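You operate a simulated robot arm through the tools that you are given. There is no shell and no other tool. Be economical: measure what you need, move in short steps, check, and stop when the job is done.

Carry out the task below with a simulated robot arm. There is one attempt and no reset: what you move stays moved.

TASK
Put things in order on the top of the pine table. At the end: the clear water tub stands where the yellow pad stood; the brown screw box with a green label stands where the clear water tub stood; the blue roller sleeve stands where the brown screw box with a green label stood; the yellow pad from the top of the pine table stands on top of the blue labelled board (marked "LONG"); whatever was shut is shut again. Leave all else as you found it, and nothing knocked over.
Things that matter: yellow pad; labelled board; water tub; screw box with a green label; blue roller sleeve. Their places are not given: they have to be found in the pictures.

It is judged by the outcome, as a careful person would: the job done as asked, and still so three seconds after it is handed in. It fails if anything else is knocked over, pushed out of place, dropped, spilled or broken.

THE ROBOT
A 7-joint arm with a two-finger parallel gripper, fixed in place. Base frame: the origin is at the foot of the arm, x ahead of it, y to its left, z up; the work surface is at about z = 800. Lengths are in mm, angles in degrees, forces in N, time in s.
With the tool pointing down near the work surface it reaches from about 300 to 700 mm from the base axis. Its first joint turns from -66.0 to 66.0 degrees. Payload 1.57 kg.
Tool frame: the origin (TCP) lies between the finger pads and is the grasp point; the fingertips stand 30 mm ahead of it; z points along the fingers, y is the line along which they close. The gripper opens to 110 mm. The fingers are 24 mm wide and 12 mm thick; the gripper's body (48 by 112 mm) begins 78 mm behind the TCP.
Orientation is that of the tool frame in the base frame, as a unit quaternion [x, y, z, w]. With the fingers straight down and closing along the base's y, the tool's x points along the base's -x, its y along +y and its z along -z.

THE INTERFACE
- The arm moves only by the tool jog_arm. Its argument "commands" is a list of rows, each an object of numbers (a shift or turn left out is 0, a gripper value left out holds the last): "tx", "ty", "tz": the shift along the tool's x, y, z in m; "rx", "ry", "rz": the turn, a rotation vector about the tool's x, y, z in degrees; "fingers": the finger opening in m, from 0 to 0.11. In form: [{"tx": .., "ty": .., "tz": .., "rx": .., "ry": .., "rz": .., "fingers": ..}, ...]. A call has 1 to 20 rows; each row is the pose to reach, as a shift and turn from the pose commanded when the call began, along the tool's axes at that moment. A row lasts 0.2 s, in which the tool goes at most 50 mm and 8.6 degrees; a call with a longer step from one row to the next is refused whole, and so is a gripper value outside its range. A pose out of reach is approached as far as the arm can. The call stops where the force on the tool passes 40 N (or 10 N more than at its start, if that is more) or the arm is blocked; 0.2 s more then pass. The fingers move at their own pace (about 108 mm/s each) and stop on an object; they squeeze with about 21 N. The grip force told is the motor's: it shows also when the fingers shut on nothing. Time passes only in rows, and 0.2 s behind the last, so rows that repeat a pose let the fingers close. It gives the time, the measured TCP pose, the force on the tool (base axes), the opening and the grip force at its end, in the units of the frame above (readings bear some noise).
- Cameras (640 x 400 px; columns grow to the right, rows downward): "scene" is fixed at [164.6, -397.3, 1390.6]; the picture's right is [0.75, -0.66, 0.00], its down [-0.46, -0.53, -0.71] and it looks along [0.47, 0.53, -0.70] (base axes); focal length 337 px, centre (320, 200). "wrist" rides on the gripper at [-36, 0, -80] in the tool frame; the picture's right is [0.00, -1.00, 0.00], its down [0.97, 0.00, -0.24] and it looks along [0.24, 0.00, 0.97] (tool axes); focal length 218 px, centre (320, 200).
- snapshot(camera): a new picture of that camera. No time passes.
- point_at(camera, pixels): for up to 12 pixels [column, row] of the newest picture of that camera ("zoom" is the newest enlarged one), the place [x, y, z] in the base frame of the surface seen there, good to about 3 mm. No time passes.
- zoom(camera, box): a new picture of the part [left, top, right, bottom] of that camera's present view, enlarged. No time passes.
- job_done(): hands the job in; it is judged then, once.

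Work in short steps. Measure before you move; look again where a grasp or a placing could have gone wrong, and mend it. You have 80 turns and 38 pictures in all, the two below and enlarged ones among them. Open the gripper and draw the arm clear of the work before you hand the job in, unless the task says otherwise; then end with one line.

The tools are called after "Request:" as a command line: name --argument value ..., lists and objects as JSON in quotes. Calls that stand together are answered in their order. jog_arm: Moves the arm, as the interface text tells. Its arguments: {"type":"object","properties":{"commands":{"type":"array","items":{"type":"object","properties":{"tx":{"type":"number"},"ty":{"type":"number"},"tz":{"type":"number"},"rx":{"type":"number"},"ry":{"type":"number"},"rz":{"type":"number"},"fingers":{"type":"number"}}}}},"required":["commands"]} The other tools are called the same way: snapshot (camera) takes a picture; point_at (camera, pixels) gives the place of the surface under pixels of a picture; zoom (camera, box) takes an enlarged picture of a part of a camera's view; job_done () hands the job in.

At the start:

```text
time_s: 0.0
position: [355.8, -225.9, 1128.5]
tool_rot: [0.0, 1.0, -0.001, -0.001]
wrist_force: [-0.1, 0.0, 0.3]
gripper_width: 110.1
finger_force: 0.1
```

scene: 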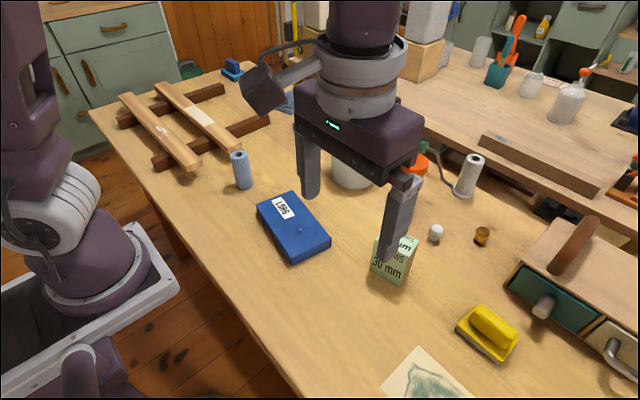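
wrist: 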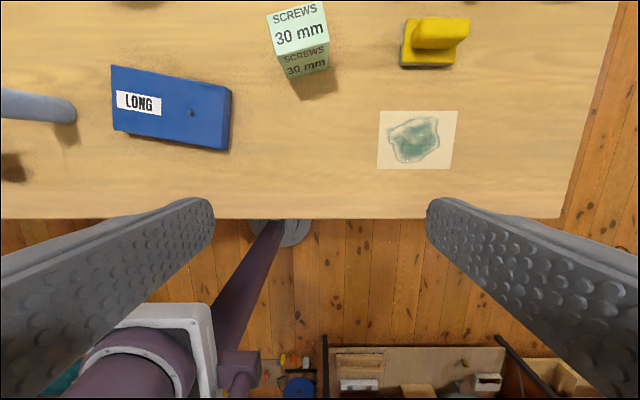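

The gripper hides part of the table in the scene picture. I'll move it aside first (back and toward +y, up) and look again.

Request:
jog_arm --commands '[{"ty": 0.05}, {"ty": 0.1}, {"ty": 0.15}, {"ty": 0.2}, {"ty": 0.25}, {"ty": 0.3}, {"ty": 0.35}, {"ty": 0.4}, {"ty": 0.45}, {"ty": 0.45}]'

Request:
snapshot --camera "scene"

Request:
snapshot --camera "wrist"

```text
time_s: 2.2
position: [356.7, 224.1, 1127.3]
tool_rot: [0.0, 1.0, -0.001, 0.0]
wrist_force: [0.6, 0.8, 0.1]
gripper_width: 109.9
finger_force: 0.1
```

```text
35 pictures are left
```

scene: 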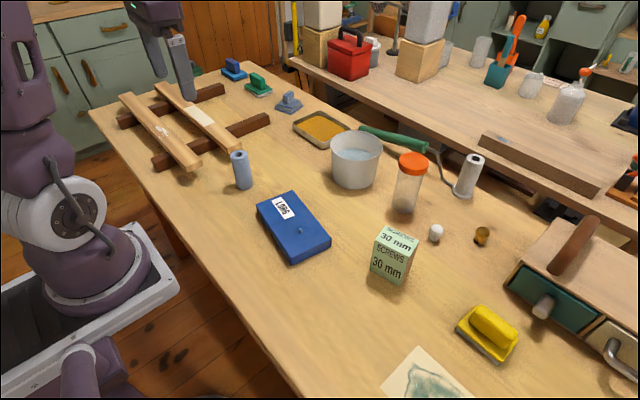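

```text
34 pictures are left
```

wrist: 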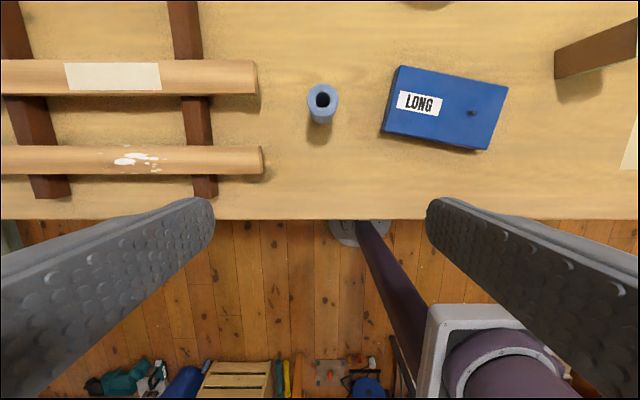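

The scene is now clear. I'll zoom on the tub (356,160), jar and box (395,255), and pad (488,333).

Request:
zoom --camera "scene" --box '[280, 100, 440, 200]'

Request:
zoom --camera "scene" --box '[340, 200, 560, 380]'

Request:
point_at --camera "scene" --pixels '[[331, 143], [383, 147], [357, 188], [356, 152], [356, 131], [375, 245], [389, 228], [418, 238], [406, 258], [239, 155], [243, 188], [295, 230]]'

```text
4.00 times, centred on (360, 150) of scene
```

zoom: 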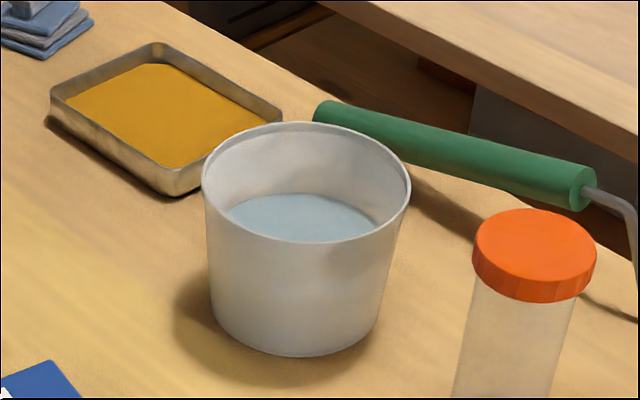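

```text
2.22 times, centred on (450, 290) of scene
```

zoom: 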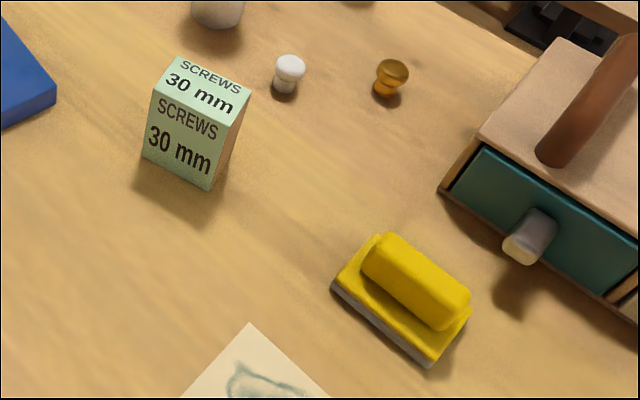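

```text
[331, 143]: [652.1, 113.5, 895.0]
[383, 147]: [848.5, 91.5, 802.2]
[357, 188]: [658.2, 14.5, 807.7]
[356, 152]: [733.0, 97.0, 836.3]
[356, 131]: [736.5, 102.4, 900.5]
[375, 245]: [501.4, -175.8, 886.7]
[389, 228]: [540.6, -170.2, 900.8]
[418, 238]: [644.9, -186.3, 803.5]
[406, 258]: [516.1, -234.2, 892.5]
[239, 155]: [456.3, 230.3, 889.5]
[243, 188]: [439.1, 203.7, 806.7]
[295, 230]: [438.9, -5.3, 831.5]
```

The tub holds water, so it has to stay upright. Measuring the tub, pad, box and sleeve more closely.

Request:
point_at --camera "scene" --pixels '[[332, 145], [381, 146], [357, 161], [344, 159], [370, 158], [340, 175], [357, 175], [373, 175], [357, 186], [346, 184], [368, 184], [356, 132]]'

Request:
point_at --camera "zoom" --pixels '[[181, 60], [247, 93], [153, 90], [214, 122], [144, 155], [209, 189], [379, 236], [334, 284], [430, 364], [470, 312], [374, 258], [450, 315]]'

Request:
point_at --camera "wrist" --pixels '[[309, 103], [337, 103], [323, 86], [322, 121], [399, 67], [507, 86], [488, 150], [382, 132], [472, 113], [440, 130], [385, 110], [497, 120]]'

```text
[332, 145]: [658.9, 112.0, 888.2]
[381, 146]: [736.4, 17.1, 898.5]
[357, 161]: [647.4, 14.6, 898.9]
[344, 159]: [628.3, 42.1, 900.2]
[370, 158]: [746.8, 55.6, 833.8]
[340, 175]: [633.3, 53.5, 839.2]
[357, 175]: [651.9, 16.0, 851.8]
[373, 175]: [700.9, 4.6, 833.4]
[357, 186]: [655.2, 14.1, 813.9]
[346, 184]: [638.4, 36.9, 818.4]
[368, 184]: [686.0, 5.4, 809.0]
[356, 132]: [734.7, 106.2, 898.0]
```

```text
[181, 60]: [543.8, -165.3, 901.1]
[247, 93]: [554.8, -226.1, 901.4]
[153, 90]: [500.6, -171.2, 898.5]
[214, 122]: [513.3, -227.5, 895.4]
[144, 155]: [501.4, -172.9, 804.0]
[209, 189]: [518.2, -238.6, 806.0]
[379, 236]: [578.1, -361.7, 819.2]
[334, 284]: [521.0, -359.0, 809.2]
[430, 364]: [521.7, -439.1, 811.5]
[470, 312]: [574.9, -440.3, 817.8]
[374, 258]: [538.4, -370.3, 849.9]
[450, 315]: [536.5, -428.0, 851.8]
```

```text
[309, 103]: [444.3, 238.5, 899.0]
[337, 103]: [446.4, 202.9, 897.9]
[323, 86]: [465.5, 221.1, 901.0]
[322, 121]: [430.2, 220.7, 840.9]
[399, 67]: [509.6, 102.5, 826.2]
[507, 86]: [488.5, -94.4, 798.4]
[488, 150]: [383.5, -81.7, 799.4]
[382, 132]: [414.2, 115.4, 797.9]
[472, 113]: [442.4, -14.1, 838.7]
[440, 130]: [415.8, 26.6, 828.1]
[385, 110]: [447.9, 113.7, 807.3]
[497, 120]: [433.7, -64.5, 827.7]
```

The tub's rim is about 126 mm across, too wide to span, so I expect to pinch its wall and slide it along the table. Measuring the obstacles: jar, knobs, paper, drawer unit, roller and tray.

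Request:
zoom --camera "scene" --box '[380, 140, 580, 265]'

Request:
point_at --camera "scene" --pixels '[[404, 212], [396, 200], [416, 208], [399, 163], [426, 165], [436, 241], [480, 242], [416, 348], [383, 388], [460, 385], [507, 289], [543, 312]]'

Request:
point_at --camera "scene" --pixels '[[257, 206], [293, 192], [330, 240], [290, 257], [289, 263], [303, 230], [330, 147], [294, 127], [430, 155], [310, 215], [462, 195], [470, 330]]'

```text
3.20 times, centred on (480, 202) of scene
```

zoom: 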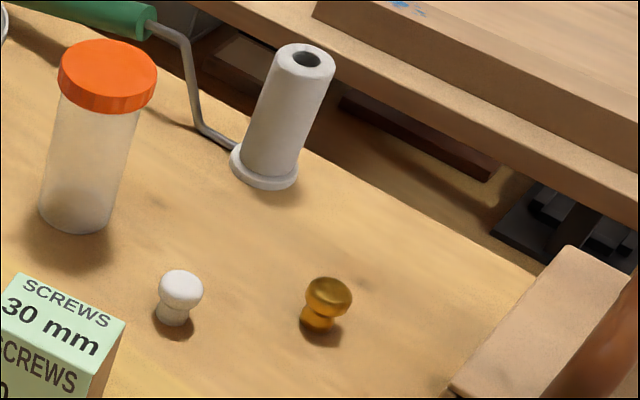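

```text
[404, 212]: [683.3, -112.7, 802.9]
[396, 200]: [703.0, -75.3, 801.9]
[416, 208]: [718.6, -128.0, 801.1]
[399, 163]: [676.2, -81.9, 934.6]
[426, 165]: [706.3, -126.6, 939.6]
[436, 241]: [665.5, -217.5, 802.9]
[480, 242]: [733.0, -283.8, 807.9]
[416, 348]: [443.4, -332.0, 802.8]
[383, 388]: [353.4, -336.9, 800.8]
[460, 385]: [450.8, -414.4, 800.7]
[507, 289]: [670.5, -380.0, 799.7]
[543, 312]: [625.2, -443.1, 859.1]
```

```text
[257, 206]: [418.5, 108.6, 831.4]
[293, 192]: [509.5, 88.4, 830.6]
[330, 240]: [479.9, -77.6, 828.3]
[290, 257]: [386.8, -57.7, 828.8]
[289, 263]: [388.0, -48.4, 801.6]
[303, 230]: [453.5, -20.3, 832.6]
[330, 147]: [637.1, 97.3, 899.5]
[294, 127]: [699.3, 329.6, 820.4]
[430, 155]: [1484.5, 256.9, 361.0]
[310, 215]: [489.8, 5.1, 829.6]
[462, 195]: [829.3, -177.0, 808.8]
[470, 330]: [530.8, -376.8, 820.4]
```

Zooming on the board to see the small feature at (301,231).

Request:
zoom --camera "scene" --box '[250, 180, 340, 270]'

Request:
point_at --camera "zoom" --pixels '[[230, 223], [234, 224], [231, 216], [245, 232], [200, 220]]'

```text
4.44 times, centred on (295, 225) of scene
```

zoom: 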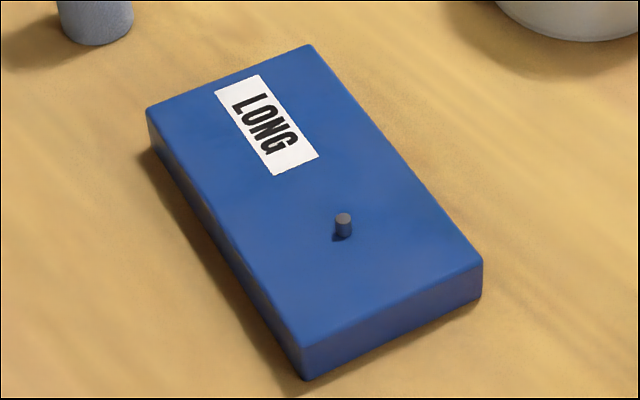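

```text
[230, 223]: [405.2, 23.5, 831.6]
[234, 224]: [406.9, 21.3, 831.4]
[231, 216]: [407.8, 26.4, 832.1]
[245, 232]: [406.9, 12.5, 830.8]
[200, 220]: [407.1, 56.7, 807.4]
```

The board has a peg near (442,-14), so the pad goes on the label half, centred about (455,47). Moving above the pad with the fingers turned to close along base x.

Request:
jog_arm --commands '[{"tx": -0.0138, "ty": -0.0446, "rz": 6.43}, {"tx": -0.0276, "ty": -0.0891, "rz": 12.86}, {"tx": -0.0414, "ty": -0.1337, "rz": 19.29}, {"tx": -0.0551, "ty": -0.1783, "rz": 25.71}, {"tx": -0.0689, "ty": -0.2229, "rz": 32.14}, {"tx": -0.0827, "ty": -0.2674, "rz": 38.57}, {"tx": -0.0965, "ty": -0.312, "rz": 45}, {"tx": -0.1103, "ty": -0.3566, "rz": 51.43}, {"tx": -0.1241, "ty": -0.4011, "rz": 57.86}, {"tx": -0.1379, "ty": -0.4457, "rz": 64.29}, {"tx": -0.1516, "ty": -0.4903, "rz": 70.71}, {"tx": -0.1654, "ty": -0.5349, "rz": 77.14}, {"tx": -0.1792, "ty": -0.5794, "rz": 83.57}, {"tx": -0.193, "ty": -0.624, "rz": 90}, {"tx": -0.193, "ty": -0.624, "tz": 0.05, "rz": 90}, {"tx": -0.193, "ty": -0.624, "tz": 0.1, "rz": 90}, {"tx": -0.193, "ty": -0.624, "tz": 0.127, "rz": 90}, {"tx": -0.193, "ty": -0.624, "tz": 0.127, "rz": 90}]'

Request:
snapshot --camera "wrist"

```text
time_s: 6.0
position: [534.4, -392.0, 1009.1]
tool_rot: [0.708, 0.707, 0.0, 0.001]
wrist_force: [-0.2, 0.7, 0.8]
gripper_width: 109.7
finger_force: 0.0
out of reach, approached as far as the arm can: row 13, 14, 15, 16, 17, 18
```

```text
29 pictures are left
```

wrist: 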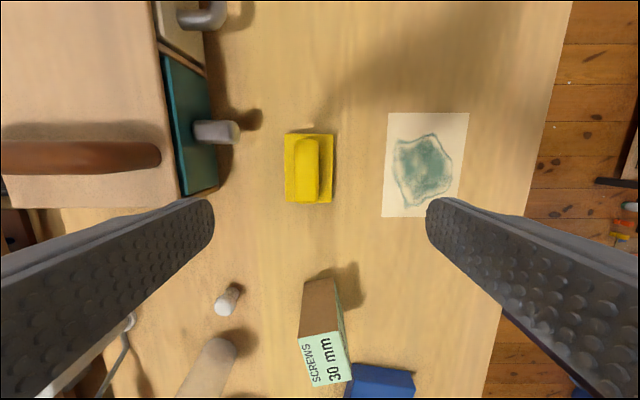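

The pad is visible at cols 285–333, rows 134–203. Measuring its handle and edges.

Request:
point_at --camera "wrist" --pixels '[[297, 170], [316, 170], [307, 142], [307, 200], [307, 170], [288, 170], [330, 170], [290, 137], [330, 199], [240, 131], [222, 120], [205, 132]]'

```text
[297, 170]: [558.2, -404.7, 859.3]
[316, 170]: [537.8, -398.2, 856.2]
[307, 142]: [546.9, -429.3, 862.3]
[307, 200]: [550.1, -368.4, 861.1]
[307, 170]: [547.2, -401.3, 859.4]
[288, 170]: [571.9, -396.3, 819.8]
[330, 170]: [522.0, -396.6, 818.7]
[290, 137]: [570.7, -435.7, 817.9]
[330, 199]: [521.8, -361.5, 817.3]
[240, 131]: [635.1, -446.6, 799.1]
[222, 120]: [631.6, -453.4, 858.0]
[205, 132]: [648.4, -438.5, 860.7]
```

Handle spans x 537–560, top z≈860; base top z≈818. Going down part-way to learn where the commanded pose lies.

Request:
jog_arm --commands '[{"tz": 0.04, "fingers": 0.07}, {"tz": 0.08}, {"tz": 0.08}]'

```text
time_s: 6.8
position: [534.2, -391.8, 929.1]
tool_rot: [0.707, 0.707, 0.001, 0.0]
wrist_force: [0.0, 0.2, -0.2]
gripper_width: 69.8
finger_force: 0.1
```

Request:
jog_arm --commands '[{"tx": -0.0077, "ty": 0.0143, "tz": 0.02}, {"tx": -0.0077, "ty": 0.0143, "tz": 0.05}, {"tx": -0.0077, "ty": 0.0143, "tz": 0.076}, {"tx": -0.0077, "ty": 0.0143, "tz": 0.076}]'

```text
time_s: 7.8
position: [547.5, -396.8, 855.8]
tool_rot: [0.707, 0.707, -0.001, 0.001]
wrist_force: [0.6, 0.0, 0.6]
gripper_width: 69.8
finger_force: 0.0
out of reach, approached as far as the arm can: row 1, 3
```

In position around the handle; close and lift.

Request:
jog_arm --commands '[{"fingers": 0.01}, {"fingers": 0.01}, {"fingers": 0.01}, {"fingers": 0.01}]'

Request:
jog_arm --commands '[{"tz": -0.02, "ty": -0.01}, {"tz": -0.05, "ty": -0.03}, {"tz": -0.08, "ty": -0.05}, {"tz": -0.12, "ty": -0.06}, {"tz": -0.12, "ty": -0.06}]'

Request:
snapshot --camera "wrist"

```text
time_s: 8.8
position: [548.0, -396.4, 853.1]
tool_rot: [0.707, 0.707, 0.001, 0.0]
wrist_force: [0.0, -0.3, 0.1]
gripper_width: 25.7
finger_force: 21.0
```

```text
time_s: 10.0
position: [489.1, -399.1, 975.5]
tool_rot: [0.707, 0.707, 0.0, 0.0]
wrist_force: [0.7, 0.1, -0.8]
gripper_width: 25.4
finger_force: 21.1
```

```text
28 pictures are left
```

wrist: 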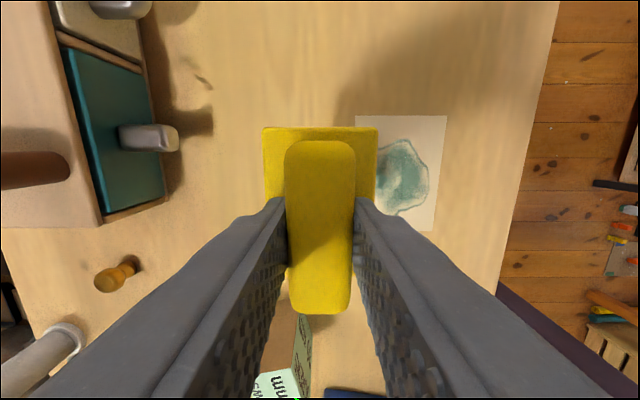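

Pad held (25 mm). Carry it over to above the board's label half, turning 10.6° to match the board.

Request:
jog_arm --commands '[{"tx": 0.04, "ty": -0.003, "tz": -0.02, "rz": 1}, {"tx": 0.085, "ty": -0.006, "tz": -0.03, "rz": 2}, {"tx": 0.13, "ty": -0.01, "tz": -0.03, "rz": 3}, {"tx": 0.175, "ty": -0.013, "tz": -0.03, "rz": 4}, {"tx": 0.22, "ty": -0.017, "tz": -0.03, "rz": 5}, {"tx": 0.265, "ty": -0.02, "tz": -0.03, "rz": 6}, {"tx": 0.31, "ty": -0.024, "tz": -0.03, "rz": 7}, {"tx": 0.355, "ty": -0.027, "tz": -0.03, "rz": 8}, {"tx": 0.4, "ty": -0.031, "tz": -0.03, "rz": 9}, {"tx": 0.43, "ty": -0.034, "tz": -0.02, "rz": 10}, {"tx": 0.449, "ty": -0.034, "tz": 0.02, "rz": 10.6}, {"tx": 0.449, "ty": -0.034, "tz": 0.05, "rz": 10.6}, {"tx": 0.449, "ty": -0.034, "tz": 0.05, "rz": 10.6}]'

Request:
zoom --camera "scene" --box '[220, 130, 380, 280]'

```text
time_s: 12.8
position: [456.6, 49.3, 925.0]
tool_rot: [0.769, 0.639, 0.0, 0.0]
wrist_force: [0.3, 0.1, -0.6]
gripper_width: 25.4
finger_force: 21.4
```

```text
2.67 times, centred on (300, 205) of scene
```

zoom: 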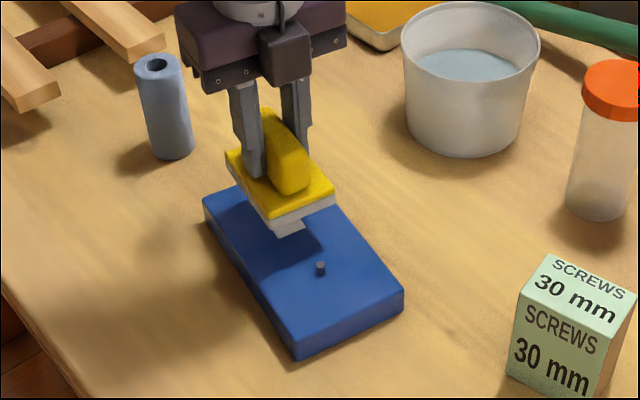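

Pad aligned above the label half, clear of the peg. Lowering to z≈884.

Request:
jog_arm --commands '[{"tz": 0.02}, {"tz": 0.034}, {"tz": 0.038}, {"tz": 0.041}, {"tz": 0.041}]'

```text
time_s: 14.0
position: [456.5, 49.8, 883.1]
tool_rot: [0.769, 0.639, 0.0, 0.0]
wrist_force: [-0.5, -0.7, 7.6]
gripper_width: 25.7
finger_force: 20.4
```

Contact (7.6 N). Release, rise and check.

Request:
jog_arm --commands '[{"fingers": 0.05}, {"fingers": 0.05}, {"fingers": 0.05, "tz": -0.03}, {"tz": -0.08}, {"tz": -0.12}, {"tz": -0.15}, {"tz": -0.15}]'

Request:
snapshot --camera "wrist"

```text
time_s: 15.6
position: [455.6, 48.4, 1032.4]
tool_rot: [0.769, 0.639, 0.0, 0.0]
wrist_force: [0.5, -0.8, -0.2]
gripper_width: 50.1
finger_force: 0.0
```

```text
26 pictures are left
```

wrist: 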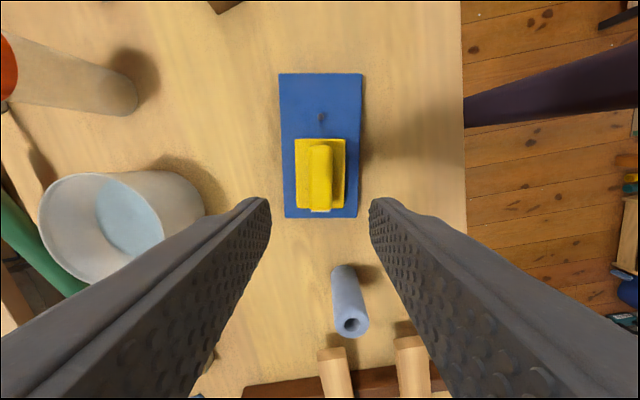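

The pad sits flat on the board. A straight path for the tub is blocked because the gap between box and jar is too narrow, so I'll park the box temporarily first. Moving above the box.

Request:
jog_arm --commands '[{"tx": -0.038, "ty": 0.0193, "rz": -3.6, "fingers": 0.08}, {"tx": -0.076, "ty": 0.0387, "rz": -7.2}, {"tx": -0.114, "ty": 0.058, "rz": -10.8}, {"tx": -0.152, "ty": 0.0773, "rz": -14.4}, {"tx": -0.19, "ty": 0.0967, "rz": -18}, {"tx": -0.2286, "ty": 0.116, "rz": -21.6}, {"tx": -0.2286, "ty": 0.116, "tz": 0.02, "rz": -21.6}, {"tx": -0.2286, "ty": 0.116, "tz": 0.02, "rz": -21.6}]'

Request:
snapshot --camera "wrist"

```text
time_s: 17.4
position: [528.0, -197.7, 1012.4]
tool_rot: [0.636, 0.771, 0.0, -0.001]
wrist_force: [-0.7, -0.3, -0.3]
gripper_width: 79.8
finger_force: 0.0
```

```text
25 pictures are left
```

wrist: 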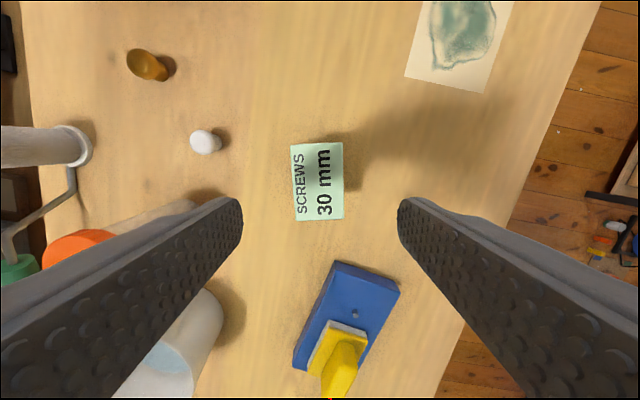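

Request:
point_at --camera "wrist" --pixels '[[293, 148], [339, 144], [343, 216], [299, 219], [320, 181], [205, 142], [300, 205], [295, 160], [340, 160], [343, 205]]'

```text
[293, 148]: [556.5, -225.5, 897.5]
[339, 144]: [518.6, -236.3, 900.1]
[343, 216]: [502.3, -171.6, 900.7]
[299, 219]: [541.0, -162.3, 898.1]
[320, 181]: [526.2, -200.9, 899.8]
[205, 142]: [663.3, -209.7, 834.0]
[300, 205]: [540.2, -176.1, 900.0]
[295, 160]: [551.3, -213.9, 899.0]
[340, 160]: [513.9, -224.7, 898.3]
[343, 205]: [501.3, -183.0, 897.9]
```

Box centre (529.6,-198.9), yaw 14°. Descend to z≈848 and grip.

Request:
jog_arm --commands '[{"tx": -0.0015, "ty": 0.0013, "tz": 0.045, "rz": -3}, {"tx": -0.0015, "ty": 0.0013, "tz": 0.09, "rz": -3}, {"tx": -0.0015, "ty": 0.0013, "tz": 0.13, "rz": -3}, {"tx": -0.0015, "ty": 0.0013, "tz": 0.164, "rz": -3}, {"tx": -0.0015, "ty": 0.0013, "tz": 0.164, "rz": -3}, {"tx": -0.0015, "ty": 0.0013, "tz": 0.164, "rz": -3, "fingers": 0.02}, {"tx": -0.0015, "ty": 0.0013, "tz": 0.164, "rz": -3, "fingers": 0.02}, {"tx": -0.0015, "ty": 0.0013, "tz": 0.164, "rz": -3, "fingers": 0.02}]'

```text
time_s: 19.2
position: [529.0, -197.0, 849.6]
tool_rot: [0.616, 0.788, 0.0, 0.0]
wrist_force: [0.2, 0.2, 0.5]
gripper_width: 46.0
finger_force: 21.5
```

Box gripped (46 mm). Lift 30 mm, carry to a parking spot at about (400,-190), and set down.

Request:
jog_arm --commands '[{"tz": -0.03}, {"tx": 0.0127, "ty": -0.0411, "tz": -0.03}, {"tx": 0.0253, "ty": -0.0823, "tz": -0.03}, {"tx": 0.038, "ty": -0.1234, "tz": -0.03}, {"tx": 0.038, "ty": -0.1234, "tz": -0.03}, {"tx": 0.038, "ty": -0.1234, "tz": -0.012}, {"tx": 0.038, "ty": -0.1234, "tz": -0.003}, {"tx": 0.038, "ty": -0.1234, "tz": 0.0}, {"tx": 0.038, "ty": -0.1234, "tz": 0.0}]'

```text
time_s: 21.2
position: [400.3, -191.3, 849.3]
tool_rot: [0.616, 0.788, 0.0, 0.001]
wrist_force: [-0.1, 0.0, -3.1]
gripper_width: 45.7
finger_force: 21.2
```

Request:
jog_arm --commands '[{"tz": 0.001}, {"tz": 0.002}, {"tz": 0.002}]'

```text
time_s: 22.0
position: [399.9, -190.8, 847.8]
tool_rot: [0.616, 0.788, -0.001, -0.001]
wrist_force: [-2.6, 0.6, 17.8]
gripper_width: 45.9
finger_force: 20.5
```

Set down firmly. Release, rise, and go above the tub's near wall.

Request:
jog_arm --commands '[{"tz": -0.001, "fingers": 0.08}, {"tz": -0.001}, {"tz": -0.04}, {"tz": -0.085}, {"tz": -0.13}, {"tz": -0.17}, {"tz": -0.17}]'

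Request:
jog_arm --commands '[{"tx": 0.0235, "ty": 0.0354, "rz": 1.75, "fingers": 0.05}, {"tx": 0.047, "ty": 0.0707, "rz": 3.5}, {"tx": 0.0705, "ty": 0.1061, "rz": 5.25}, {"tx": 0.094, "ty": 0.1415, "rz": 7}, {"tx": 0.1175, "ty": 0.1768, "rz": 8.75}, {"tx": 0.141, "ty": 0.2122, "rz": 10.5}, {"tx": 0.1645, "ty": 0.2475, "rz": 12.25}, {"tx": 0.188, "ty": 0.2829, "rz": 14}, {"tx": 0.188, "ty": 0.2829, "rz": 14}]'

Request:
snapshot --camera "wrist"

Request:
snapshot --camera "scene"

```text
time_s: 23.6
position: [399.8, -191.5, 1018.1]
tool_rot: [0.616, 0.788, 0.0, 0.0]
wrist_force: [-0.3, -0.3, 0.3]
gripper_width: 79.8
finger_force: 0.0
```

```text
time_s: 25.6
position: [628.2, 61.0, 1016.2]
tool_rot: [0.707, 0.707, 0.0, 0.0]
wrist_force: [-0.1, 0.4, 0.0]
gripper_width: 50.1
finger_force: 0.2
```

```text
24 pictures are left
```

wrist: 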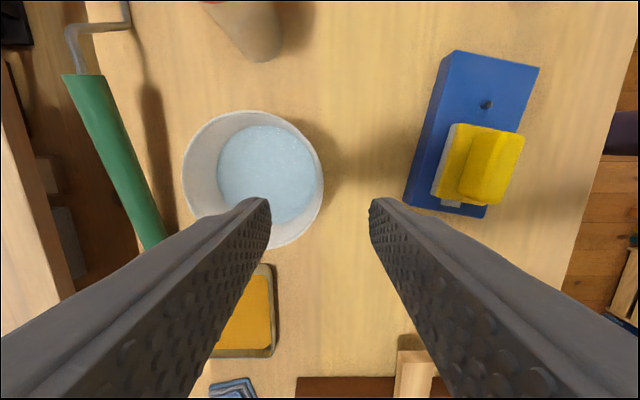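

```text
23 pictures are left
```

scene: 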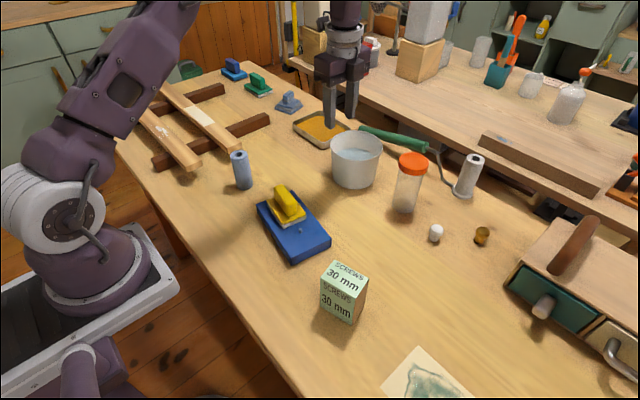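

Measuring the tub rim from the wrist view for an exact centre and wall thickness.

Request:
point_at --camera "wrist" --pixels '[[322, 180], [183, 178], [250, 111], [300, 227], [301, 130], [205, 130], [316, 183], [280, 243], [320, 160], [262, 170], [245, 72], [309, 180]]'

Request:
zoom --camera "wrist" --box '[170, 100, 340, 260]'

```text
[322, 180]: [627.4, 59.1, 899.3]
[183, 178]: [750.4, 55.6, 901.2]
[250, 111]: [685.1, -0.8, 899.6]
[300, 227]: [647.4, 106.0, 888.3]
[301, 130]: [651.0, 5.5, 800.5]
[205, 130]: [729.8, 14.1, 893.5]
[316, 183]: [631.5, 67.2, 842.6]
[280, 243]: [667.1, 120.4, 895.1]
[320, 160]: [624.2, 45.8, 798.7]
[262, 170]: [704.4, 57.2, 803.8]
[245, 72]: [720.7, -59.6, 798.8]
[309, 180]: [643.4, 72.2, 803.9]
```

```text
2.50 times, centred on (255, 180) of wrist
```

zoom: 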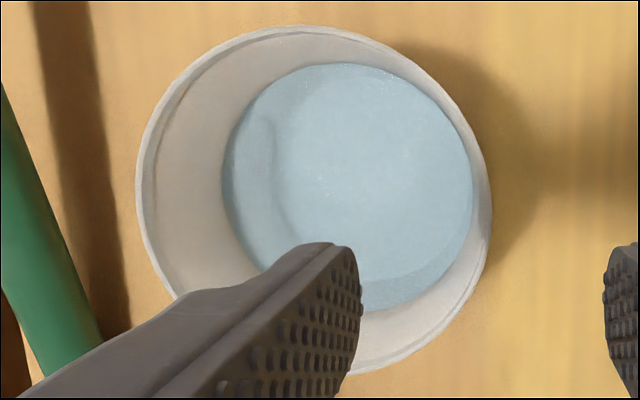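

Tub centre (689,60), near wall at x≈630. Tilt the tool about 4.6° to match the wall taper, descend to z≈893 with one finger inside, and close gently.

Request:
jog_arm --commands '[{"ty": 0.003, "tz": 0.04, "rx": -4.6}, {"ty": 0.003, "tz": 0.08, "rx": -4.6}, {"ty": 0.003, "tz": 0.105, "rx": -4.6}, {"ty": 0.003, "tz": 0.123, "rx": -4.6}, {"ty": 0.003, "tz": 0.123, "rx": -4.6}]'

Request:
zoom --camera "scene" --box '[280, 80, 440, 200]'

```text
time_s: 26.8
position: [633.2, 60.3, 894.2]
tool_rot: [0.706, 0.707, 0.029, 0.029]
wrist_force: [0.1, 0.0, 0.3]
gripper_width: 50.1
finger_force: 0.0
```

```text
3.33 times, centred on (360, 140) of scene
```

zoom: 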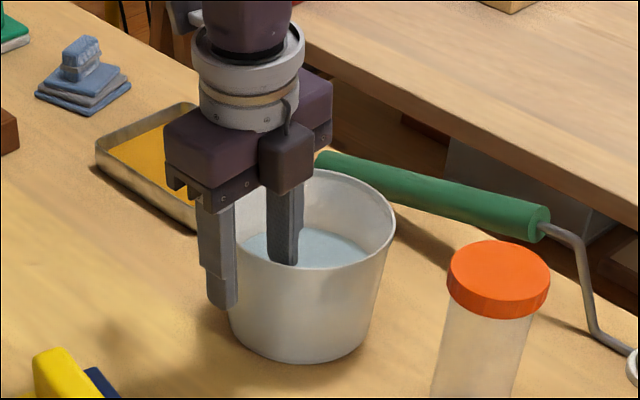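

One finger inside, one outside. Closing.

Request:
jog_arm --commands '[{"fingers": 0.03}, {"fingers": 0.015}, {"fingers": 0.0}, {"fingers": 0.0}, {"fingers": 0.0}]'

```text
time_s: 28.0
position: [633.3, 59.8, 895.2]
tool_rot: [0.707, 0.706, 0.028, 0.028]
wrist_force: [0.3, 0.7, 0.2]
gripper_width: 8.0
finger_force: 21.8
```

Gripped (8 mm). Trial slide toward the base by about 60 mm, keeping the height constant.

Request:
jog_arm --commands '[{"ty": -0.005, "tz": -0.0004, "tx": -0.002}, {"ty": -0.015, "tz": -0.0012, "tx": -0.006}, {"ty": -0.028, "tz": -0.0023, "tx": -0.012}, {"ty": -0.041, "tz": -0.0034, "tx": -0.018}, {"ty": -0.052, "tz": -0.0043, "tx": -0.023}, {"ty": -0.058, "tz": -0.0048, "tx": -0.026}, {"ty": -0.06, "tz": -0.0049, "tx": -0.027}]'

Request:
zoom --camera "scene" --box '[260, 80, 440, 220]'

```text
time_s: 29.6
position: [570.8, 33.0, 895.3]
tool_rot: [0.706, 0.707, 0.027, 0.028]
wrist_force: [0.3, 0.3, 0.1]
gripper_width: 7.8
finger_force: 20.9
```

```text
2.86 times, centred on (350, 150) of scene
```

zoom: 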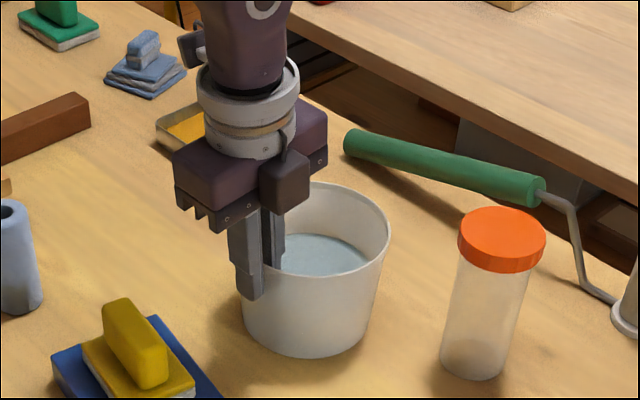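

Sliding works well, upright. Continue past the jar in smooth steps.

Request:
jog_arm --commands '[{"ty": -0.005, "tz": -0.0004, "tx": -0.005}, {"ty": -0.013, "tz": -0.0011, "tx": -0.015}, {"ty": -0.022, "tz": -0.0018, "tx": -0.028}, {"ty": -0.028, "tz": -0.0023, "tx": -0.045}, {"ty": -0.028, "tz": -0.0023, "tx": -0.065}, {"ty": -0.029, "tz": -0.0024, "tx": -0.085}, {"ty": -0.03, "tz": -0.0025, "tx": -0.105}, {"ty": -0.033, "tz": -0.0027, "tx": -0.125}, {"ty": -0.036, "tz": -0.003, "tx": -0.145}, {"ty": -0.039, "tz": -0.0032, "tx": -0.165}, {"ty": -0.041, "tz": -0.0034, "tx": -0.183}, {"ty": -0.042, "tz": -0.0034, "tx": -0.19}, {"ty": -0.042, "tz": -0.0034, "tx": -0.193}]'

Request:
snapshot --camera "scene"

```text
time_s: 32.4
position: [529.6, -160.4, 895.0]
tool_rot: [0.707, 0.706, 0.029, 0.029]
wrist_force: [1.0, 0.1, -0.3]
gripper_width: 8.0
finger_force: 21.1
```

```text
19 pictures are left
```

scene: 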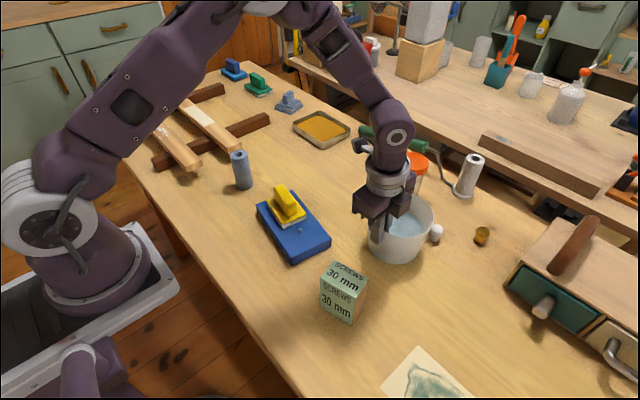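

Clear of jar; continue toward the pad's old spot, stopping a little short to measure.

Request:
jog_arm --commands '[{"ty": -0.004, "tz": -0.0003, "tx": -0.006}, {"ty": -0.01, "tz": -0.0008, "tx": -0.018}, {"ty": -0.014, "tz": -0.0011, "tx": -0.035}, {"ty": -0.017, "tz": -0.0014, "tx": -0.055}, {"ty": -0.02, "tz": -0.0016, "tx": -0.075}, {"ty": -0.023, "tz": -0.0019, "tx": -0.095}, {"ty": -0.026, "tz": -0.0021, "tx": -0.115}, {"ty": -0.029, "tz": -0.0024, "tx": -0.135}, {"ty": -0.032, "tz": -0.0026, "tx": -0.155}, {"ty": -0.035, "tz": -0.0029, "tx": -0.175}, {"ty": -0.037, "tz": -0.003, "tx": -0.195}, {"ty": -0.039, "tz": -0.0032, "tx": -0.21}, {"ty": -0.039, "tz": -0.0032, "tx": -0.218}, {"ty": -0.039, "tz": -0.0032, "tx": -0.22}]'

Request:
zoom --camera "scene" --box '[400, 220, 600, 380]'

```text
time_s: 35.4
position: [491.8, -380.1, 893.3]
tool_rot: [0.707, 0.706, 0.028, 0.029]
wrist_force: [-0.3, 0.8, -0.1]
gripper_width: 7.7
finger_force: 21.0
```

```text
2.50 times, centred on (500, 300) of scene
```

zoom: 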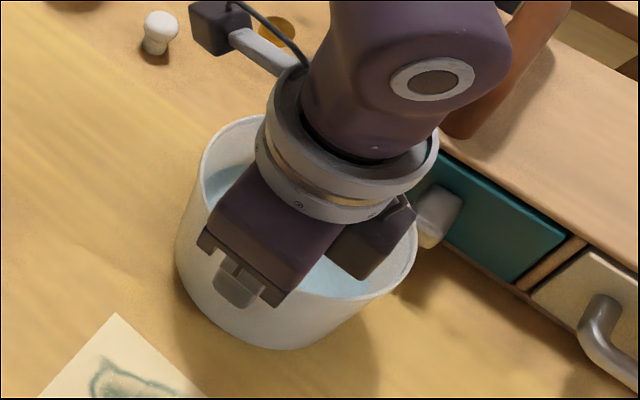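

Request:
point_at --camera "zoom" --pixels '[[250, 120], [202, 165], [192, 210], [414, 240], [405, 270], [370, 296], [425, 245], [432, 235], [440, 200], [270, 347], [195, 290], [330, 340]]'

```text
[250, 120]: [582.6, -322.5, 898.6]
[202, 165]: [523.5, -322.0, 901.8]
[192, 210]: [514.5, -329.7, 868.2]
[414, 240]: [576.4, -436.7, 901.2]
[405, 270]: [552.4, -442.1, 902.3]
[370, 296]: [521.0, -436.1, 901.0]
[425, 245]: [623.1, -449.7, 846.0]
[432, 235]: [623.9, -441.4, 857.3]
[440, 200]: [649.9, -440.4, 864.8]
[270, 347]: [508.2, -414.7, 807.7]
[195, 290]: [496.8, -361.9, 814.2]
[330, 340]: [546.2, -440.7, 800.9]
```

Tub centre ≈ (551,-380). Final shift of -3.5 in x and -20 in y; the drawer knob stays ~15 mm clear. Then open and lift out.

Request:
jog_arm --commands '[{"ty": -0.001, "tx": -0.005}, {"ty": -0.0025, "tz": -0.0002, "tx": -0.012}, {"ty": -0.0035, "tz": -0.0003, "tx": -0.018}, {"ty": -0.0035, "tz": -0.0003, "tx": -0.02}, {"ty": -0.0035, "tz": -0.0003, "tx": -0.02}]'

Request:
jog_arm --commands '[{"fingers": 0.03}, {"fingers": 0.05}, {"fingers": 0.05}, {"tz": -0.02}, {"tz": -0.05}, {"tz": -0.09}, {"tz": -0.13}, {"tz": -0.13}]'

Request:
snapshot --camera "wrist"

```text
time_s: 36.6
position: [487.6, -400.0, 893.8]
tool_rot: [0.706, 0.707, 0.028, 0.028]
wrist_force: [-0.9, 2.1, 0.4]
gripper_width: 7.8
finger_force: 21.0
```

```text
time_s: 38.4
position: [477.6, -399.2, 1024.7]
tool_rot: [0.707, 0.706, 0.029, 0.029]
wrist_force: [0.1, 0.2, -0.2]
gripper_width: 50.2
finger_force: 0.1
```

```text
17 pictures are left
```

wrist: 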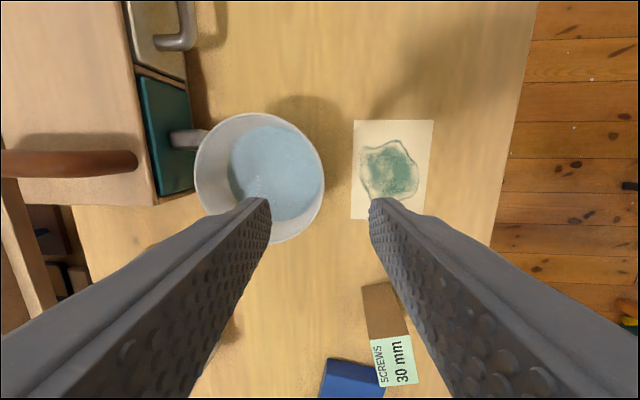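

Request:
point_at --camera "wrist" --pixels '[[323, 180], [196, 178], [256, 114], [213, 130], [302, 129], [280, 240], [305, 222], [383, 338], [411, 334], [417, 383], [387, 387], [185, 138]]'

```text
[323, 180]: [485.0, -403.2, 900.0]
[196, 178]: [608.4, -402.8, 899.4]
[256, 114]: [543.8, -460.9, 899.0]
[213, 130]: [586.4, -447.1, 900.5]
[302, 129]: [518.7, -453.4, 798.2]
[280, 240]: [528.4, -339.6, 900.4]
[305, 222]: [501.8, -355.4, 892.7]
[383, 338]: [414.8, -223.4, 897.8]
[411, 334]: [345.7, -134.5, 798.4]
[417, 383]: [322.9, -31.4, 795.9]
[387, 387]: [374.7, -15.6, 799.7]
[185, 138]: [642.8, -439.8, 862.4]
```

Tub centre measured at (546.7,-400): on the spot. Now the box: the destination is near max reach, so I'll grip it across its long side with the tool tilted outward. First level the tool and move above the box.

Request:
jog_arm --commands '[{"rx": 2.3, "tz": -0.005}, {"rx": 4.6, "tz": -0.005}, {"rx": 4.6, "tz": -0.005}]'

Request:
jog_arm --commands '[{"tx": 0.02, "ty": -0.01, "rz": -8.5, "fingers": 0.1}, {"tx": 0.04, "ty": -0.02, "rz": -17}, {"tx": 0.06, "ty": -0.03, "rz": -25.5}, {"tx": 0.08, "ty": -0.035, "rz": -34}, {"tx": 0.1, "ty": -0.04, "rz": -42.5}, {"tx": 0.12, "ty": -0.05, "rz": -51}, {"tx": 0.14, "ty": -0.055, "rz": -59.5}, {"tx": 0.16, "ty": -0.06, "rz": -68}, {"tx": 0.175, "ty": -0.065, "rz": -76.5}, {"tx": 0.19, "ty": -0.07, "rz": -85}, {"tx": 0.2, "ty": -0.074, "rz": -93.5}, {"tx": 0.208, "ty": -0.078, "rz": -102}, {"tx": 0.208, "ty": -0.078, "rz": -104}, {"tx": 0.208, "ty": -0.078, "rz": -104}]'

Request:
snapshot --camera "wrist"

```text
time_s: 39.2
position: [476.0, -399.1, 1030.3]
tool_rot: [0.707, 0.707, 0.0, 0.001]
wrist_force: [1.1, -0.6, 0.4]
gripper_width: 50.1
finger_force: 0.0
```

```text
time_s: 42.2
position: [398.4, -191.7, 1026.9]
tool_rot: [-0.123, 0.992, -0.001, 0.0]
wrist_force: [-0.5, 0.2, -0.7]
gripper_width: 99.8
finger_force: 0.1
```

```text
16 pictures are left
```

wrist: 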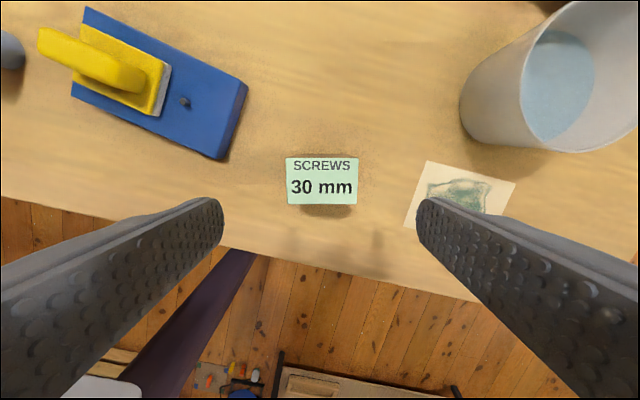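

Aligned with the box. Measuring its centre.

Request:
point_at --camera "wrist" --pixels '[[288, 159], [356, 158], [357, 202], [290, 203], [322, 180], [442, 240], [457, 165], [426, 163]]'

```text
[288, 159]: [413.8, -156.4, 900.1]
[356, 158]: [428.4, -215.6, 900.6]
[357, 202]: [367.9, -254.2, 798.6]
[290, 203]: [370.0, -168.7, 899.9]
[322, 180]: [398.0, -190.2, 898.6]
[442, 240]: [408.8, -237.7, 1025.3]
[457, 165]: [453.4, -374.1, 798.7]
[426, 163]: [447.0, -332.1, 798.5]
```

Request:
jog_arm --commands '[{"tz": 0.04, "ry": -5}, {"tz": 0.08, "ry": -10}, {"tz": 0.12, "ry": -15}, {"tz": 0.15, "ry": -15}, {"tz": 0.175, "ry": -15}, {"tz": 0.175, "ry": -15}, {"tz": 0.175, "ry": -15, "fingers": 0.04}, {"tz": 0.175, "ry": -15, "fingers": 0.04}, {"tz": 0.175, "ry": -15, "fingers": 0.04}, {"tz": 0.175, "ry": -15, "fingers": 0.04}]'

```text
time_s: 44.4
position: [398.8, -190.9, 852.9]
tool_rot: [-0.121, 0.984, 0.016, 0.13]
wrist_force: [0.2, -0.5, 0.3]
gripper_width: 70.0
finger_force: 21.6
```

Gripped (70 mm). Lift 50 mm and carry to above the tub's old place.

Request:
jog_arm --commands '[{"tx": -0.0065, "tz": -0.0241}, {"tx": -0.013, "tz": -0.0483}, {"tx": -0.0497, "ty": 0.0194, "tz": -0.0384}, {"tx": -0.0864, "ty": 0.0389, "tz": -0.0286}, {"tx": -0.1232, "ty": 0.0583, "tz": -0.0187}, {"tx": -0.1599, "ty": 0.0778, "tz": -0.0089}, {"tx": -0.1967, "ty": 0.0972, "tz": 0.001}, {"tx": -0.2334, "ty": 0.1166, "tz": 0.0109}, {"tx": -0.2701, "ty": 0.1361, "tz": 0.0207}, {"tx": -0.3069, "ty": 0.1555, "tz": 0.0306}, {"tx": -0.3436, "ty": 0.175, "tz": 0.0404}, {"tx": -0.3436, "ty": 0.175, "tz": 0.0404}]'

Request:
snapshot --camera "scene"

```text
time_s: 47.0
position: [687.6, 61.4, 904.3]
tool_rot: [-0.121, 0.984, 0.016, 0.129]
wrist_force: [-0.8, 0.5, -2.5]
gripper_width: 70.0
finger_force: 20.5
```

```text
15 pictures are left
```

scene: 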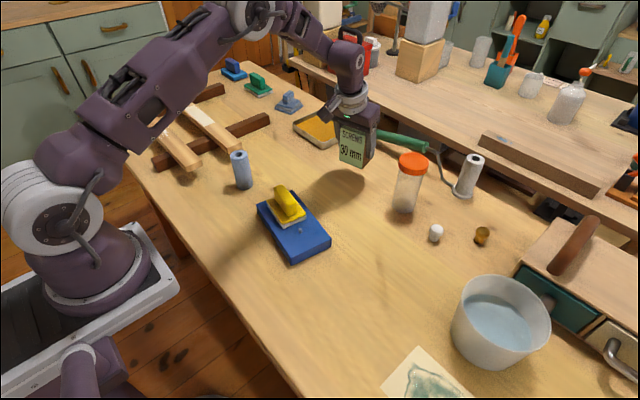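

In place above. Lowering in small final steps.

Request:
jog_arm --commands '[{"tx": 0.0065, "tz": 0.0241}, {"tx": 0.0111, "tz": 0.0415}, {"tx": 0.0127, "tz": 0.0473}, {"tx": 0.0132, "tz": 0.0493}, {"tx": 0.0136, "tz": 0.0507}, {"tx": 0.0136, "tz": 0.0507}]'

```text
time_s: 48.4
position: [689.5, 61.5, 852.9]
tool_rot: [-0.121, 0.984, 0.015, 0.131]
wrist_force: [0.0, 1.6, 18.0]
gripper_width: 69.2
finger_force: 21.2
```

Contact at z≈853. Release and retreat along the tool axis.

Request:
jog_arm --commands '[{"fingers": 0.08, "tz": -0.0005}, {"fingers": 0.1, "tz": -0.001}, {"tz": -0.001}, {"tz": -0.03}, {"tz": -0.07}, {"tz": -0.11}, {"tz": -0.14}, {"tz": -0.14}]'

Request:
snapshot --camera "wrist"

```text
time_s: 50.2
position: [652.6, 52.2, 986.4]
tool_rot: [-0.121, 0.984, 0.016, 0.129]
wrist_force: [-0.7, -0.6, -0.1]
gripper_width: 99.9
finger_force: 0.0
```

```text
14 pictures are left
```

wrist: 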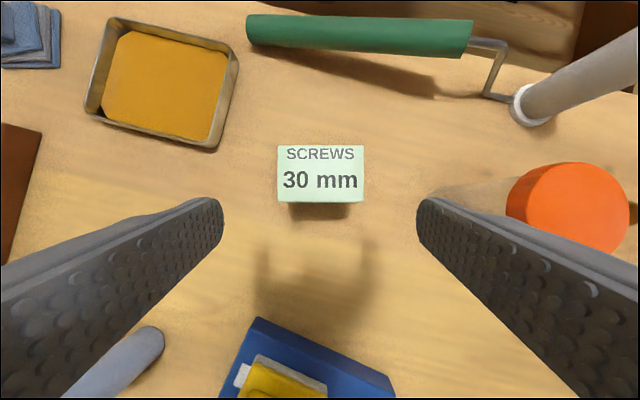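

Request:
point_at --camera "wrist" --pixels '[[279, 148], [361, 148], [362, 199], [281, 200], [320, 175]]'

Request:
jog_arm --commands '[{"ry": 5, "tz": -0.02}, {"ry": 10, "tz": -0.03}, {"ry": 15, "tz": -0.03}, {"ry": 15, "tz": -0.03}]'

```text
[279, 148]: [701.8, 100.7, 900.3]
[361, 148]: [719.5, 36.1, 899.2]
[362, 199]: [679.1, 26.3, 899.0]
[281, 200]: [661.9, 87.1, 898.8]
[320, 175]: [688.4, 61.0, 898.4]
```

```text
time_s: 51.2
position: [645.7, 50.7, 1015.0]
tool_rot: [-0.122, 0.993, -0.001, -0.002]
wrist_force: [0.4, 0.1, -0.3]
gripper_width: 100.1
finger_force: 0.0
```

Box stands at (690.6,62.5). Now over the sleeve.

Request:
jog_arm --commands '[{"tx": 0.0253, "ty": 0.0356, "fingers": 0.07}, {"tx": 0.0505, "ty": 0.0711}, {"tx": 0.0758, "ty": 0.1067}, {"tx": 0.101, "ty": 0.1422}, {"tx": 0.1263, "ty": 0.1778}, {"tx": 0.1515, "ty": 0.2133}, {"tx": 0.1515, "ty": 0.2133}]'

Request:
snapshot --camera "wrist"

```text
time_s: 52.8
position: [446.2, 220.5, 1015.0]
tool_rot: [-0.122, 0.993, 0.0, 0.0]
wrist_force: [-0.9, 0.1, -1.3]
gripper_width: 69.8
finger_force: 0.1
```

```text
13 pictures are left
```

wrist: 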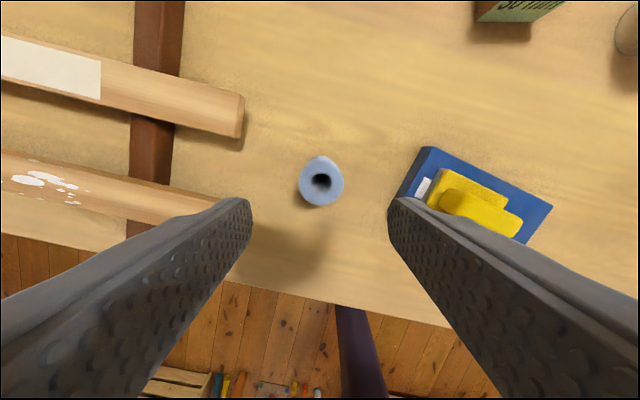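

Request:
point_at --camera "wrist" --pixels '[[301, 181], [341, 181], [321, 160], [321, 202], [308, 165], [334, 197], [410, 190], [240, 135]]'

```text
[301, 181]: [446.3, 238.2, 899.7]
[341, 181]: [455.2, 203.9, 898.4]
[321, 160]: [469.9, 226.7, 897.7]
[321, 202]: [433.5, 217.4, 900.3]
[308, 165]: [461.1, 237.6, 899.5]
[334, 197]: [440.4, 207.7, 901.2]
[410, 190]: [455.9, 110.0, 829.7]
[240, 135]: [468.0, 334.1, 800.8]
```

Sleeve centre (451,222). Descend to z≈850 and grip.

Request:
jog_arm --commands '[{"tx": -0.005, "tz": 0.04}, {"tx": -0.005, "tz": 0.085}, {"tx": -0.005, "tz": 0.13}, {"tx": -0.005, "tz": 0.165}, {"tx": -0.005, "tz": 0.165}, {"tx": -0.005, "tz": 0.165, "fingers": 0.01}, {"tx": -0.005, "tz": 0.165, "fingers": 0.01}, {"tx": -0.005, "tz": 0.165, "fingers": 0.01}, {"tx": -0.005, "tz": 0.165, "fingers": 0.01}]'

```text
time_s: 54.8
position: [452.7, 223.6, 849.0]
tool_rot: [-0.123, 0.992, -0.001, -0.001]
wrist_force: [-0.2, 0.3, -0.7]
gripper_width: 39.0
finger_force: 21.2
```

Gripped (39 mm). Lift 110 mm (clears the pad) and carry to the box's old place.

Request:
jog_arm --commands '[{"tz": -0.04}, {"tz": -0.08}, {"tz": -0.115}, {"tx": 0.0025, "ty": -0.0427, "tz": -0.115}, {"tx": 0.0051, "ty": -0.0854, "tz": -0.115}, {"tx": 0.0076, "ty": -0.1282, "tz": -0.115}, {"tx": 0.0102, "ty": -0.1709, "tz": -0.115}, {"tx": 0.0127, "ty": -0.2136, "tz": -0.115}, {"tx": 0.0152, "ty": -0.2563, "tz": -0.115}, {"tx": 0.0178, "ty": -0.299, "tz": -0.115}, {"tx": 0.0203, "ty": -0.3418, "tz": -0.115}, {"tx": 0.0229, "ty": -0.3845, "tz": -0.115}, {"tx": 0.0254, "ty": -0.4272, "tz": -0.115}, {"tx": 0.0254, "ty": -0.4272, "tz": -0.08}, {"tx": 0.0254, "ty": -0.4272, "tz": -0.04}, {"tx": 0.0254, "ty": -0.4272, "tz": -0.02}, {"tx": 0.0254, "ty": -0.4272, "tz": -0.02}]'

Request:
snapshot --camera "scene"

```text
time_s: 58.4
position: [529.2, -199.3, 871.2]
tool_rot: [-0.122, 0.993, -0.001, 0.0]
wrist_force: [-0.6, 0.2, -0.3]
gripper_width: 38.8
finger_force: 21.0
```

```text
12 pictures are left
```

scene: 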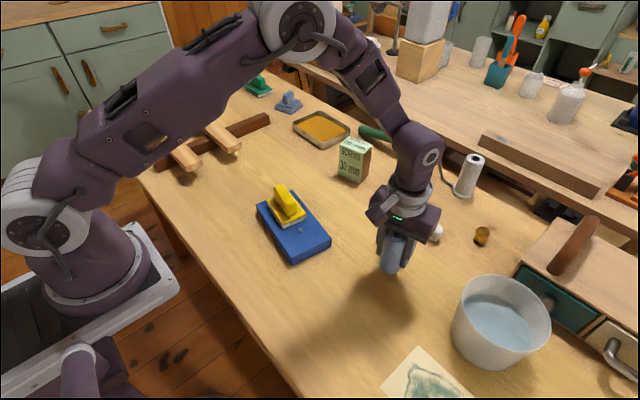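

Upright over its target. Lower the last 21–22 mm until contact.

Request:
jog_arm --commands '[{"tz": 0.012}, {"tz": 0.018}, {"tz": 0.02}, {"tz": 0.021}, {"tz": 0.021}]'

```text
time_s: 59.6
position: [529.9, -198.6, 849.8]
tool_rot: [-0.122, 0.993, 0.0, 0.0]
wrist_force: [1.1, 0.0, 2.0]
gripper_width: 39.1
finger_force: 20.7
```

Light contact. Release, rise and draw the arm back, then inspect.

Request:
jog_arm --commands '[{"tz": 0.0003, "fingers": 0.05}, {"fingers": 0.07}, {"fingers": 0.07}, {"tz": -0.03}, {"tz": -0.075}, {"tz": -0.12}, {"tz": -0.165}, {"tz": -0.2}, {"tz": -0.23}, {"tx": 0.05, "tz": -0.23}, {"tx": 0.1, "tz": -0.23}, {"tx": 0.14, "ty": 0.03, "tz": -0.23}, {"tx": 0.16, "ty": 0.08, "tz": -0.23}, {"tx": 0.16, "ty": 0.13, "tz": -0.23}, {"tx": 0.16, "ty": 0.18, "tz": -0.23}, {"tx": 0.16, "ty": 0.23, "tz": -0.23}, {"tx": 0.16, "ty": 0.28, "tz": -0.23}, {"tx": 0.16, "ty": 0.33, "tz": -0.23}, {"tx": 0.16, "ty": 0.37, "tz": -0.23}, {"tx": 0.16, "ty": 0.37, "tz": -0.23}]'

Request:
snapshot --camera "scene"

```text
refused: row 13 steps farther than a row can; nothing moved
```

```text
11 pictures are left
```

scene: 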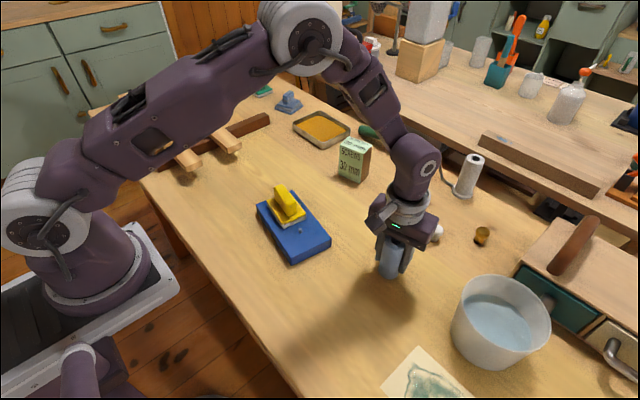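

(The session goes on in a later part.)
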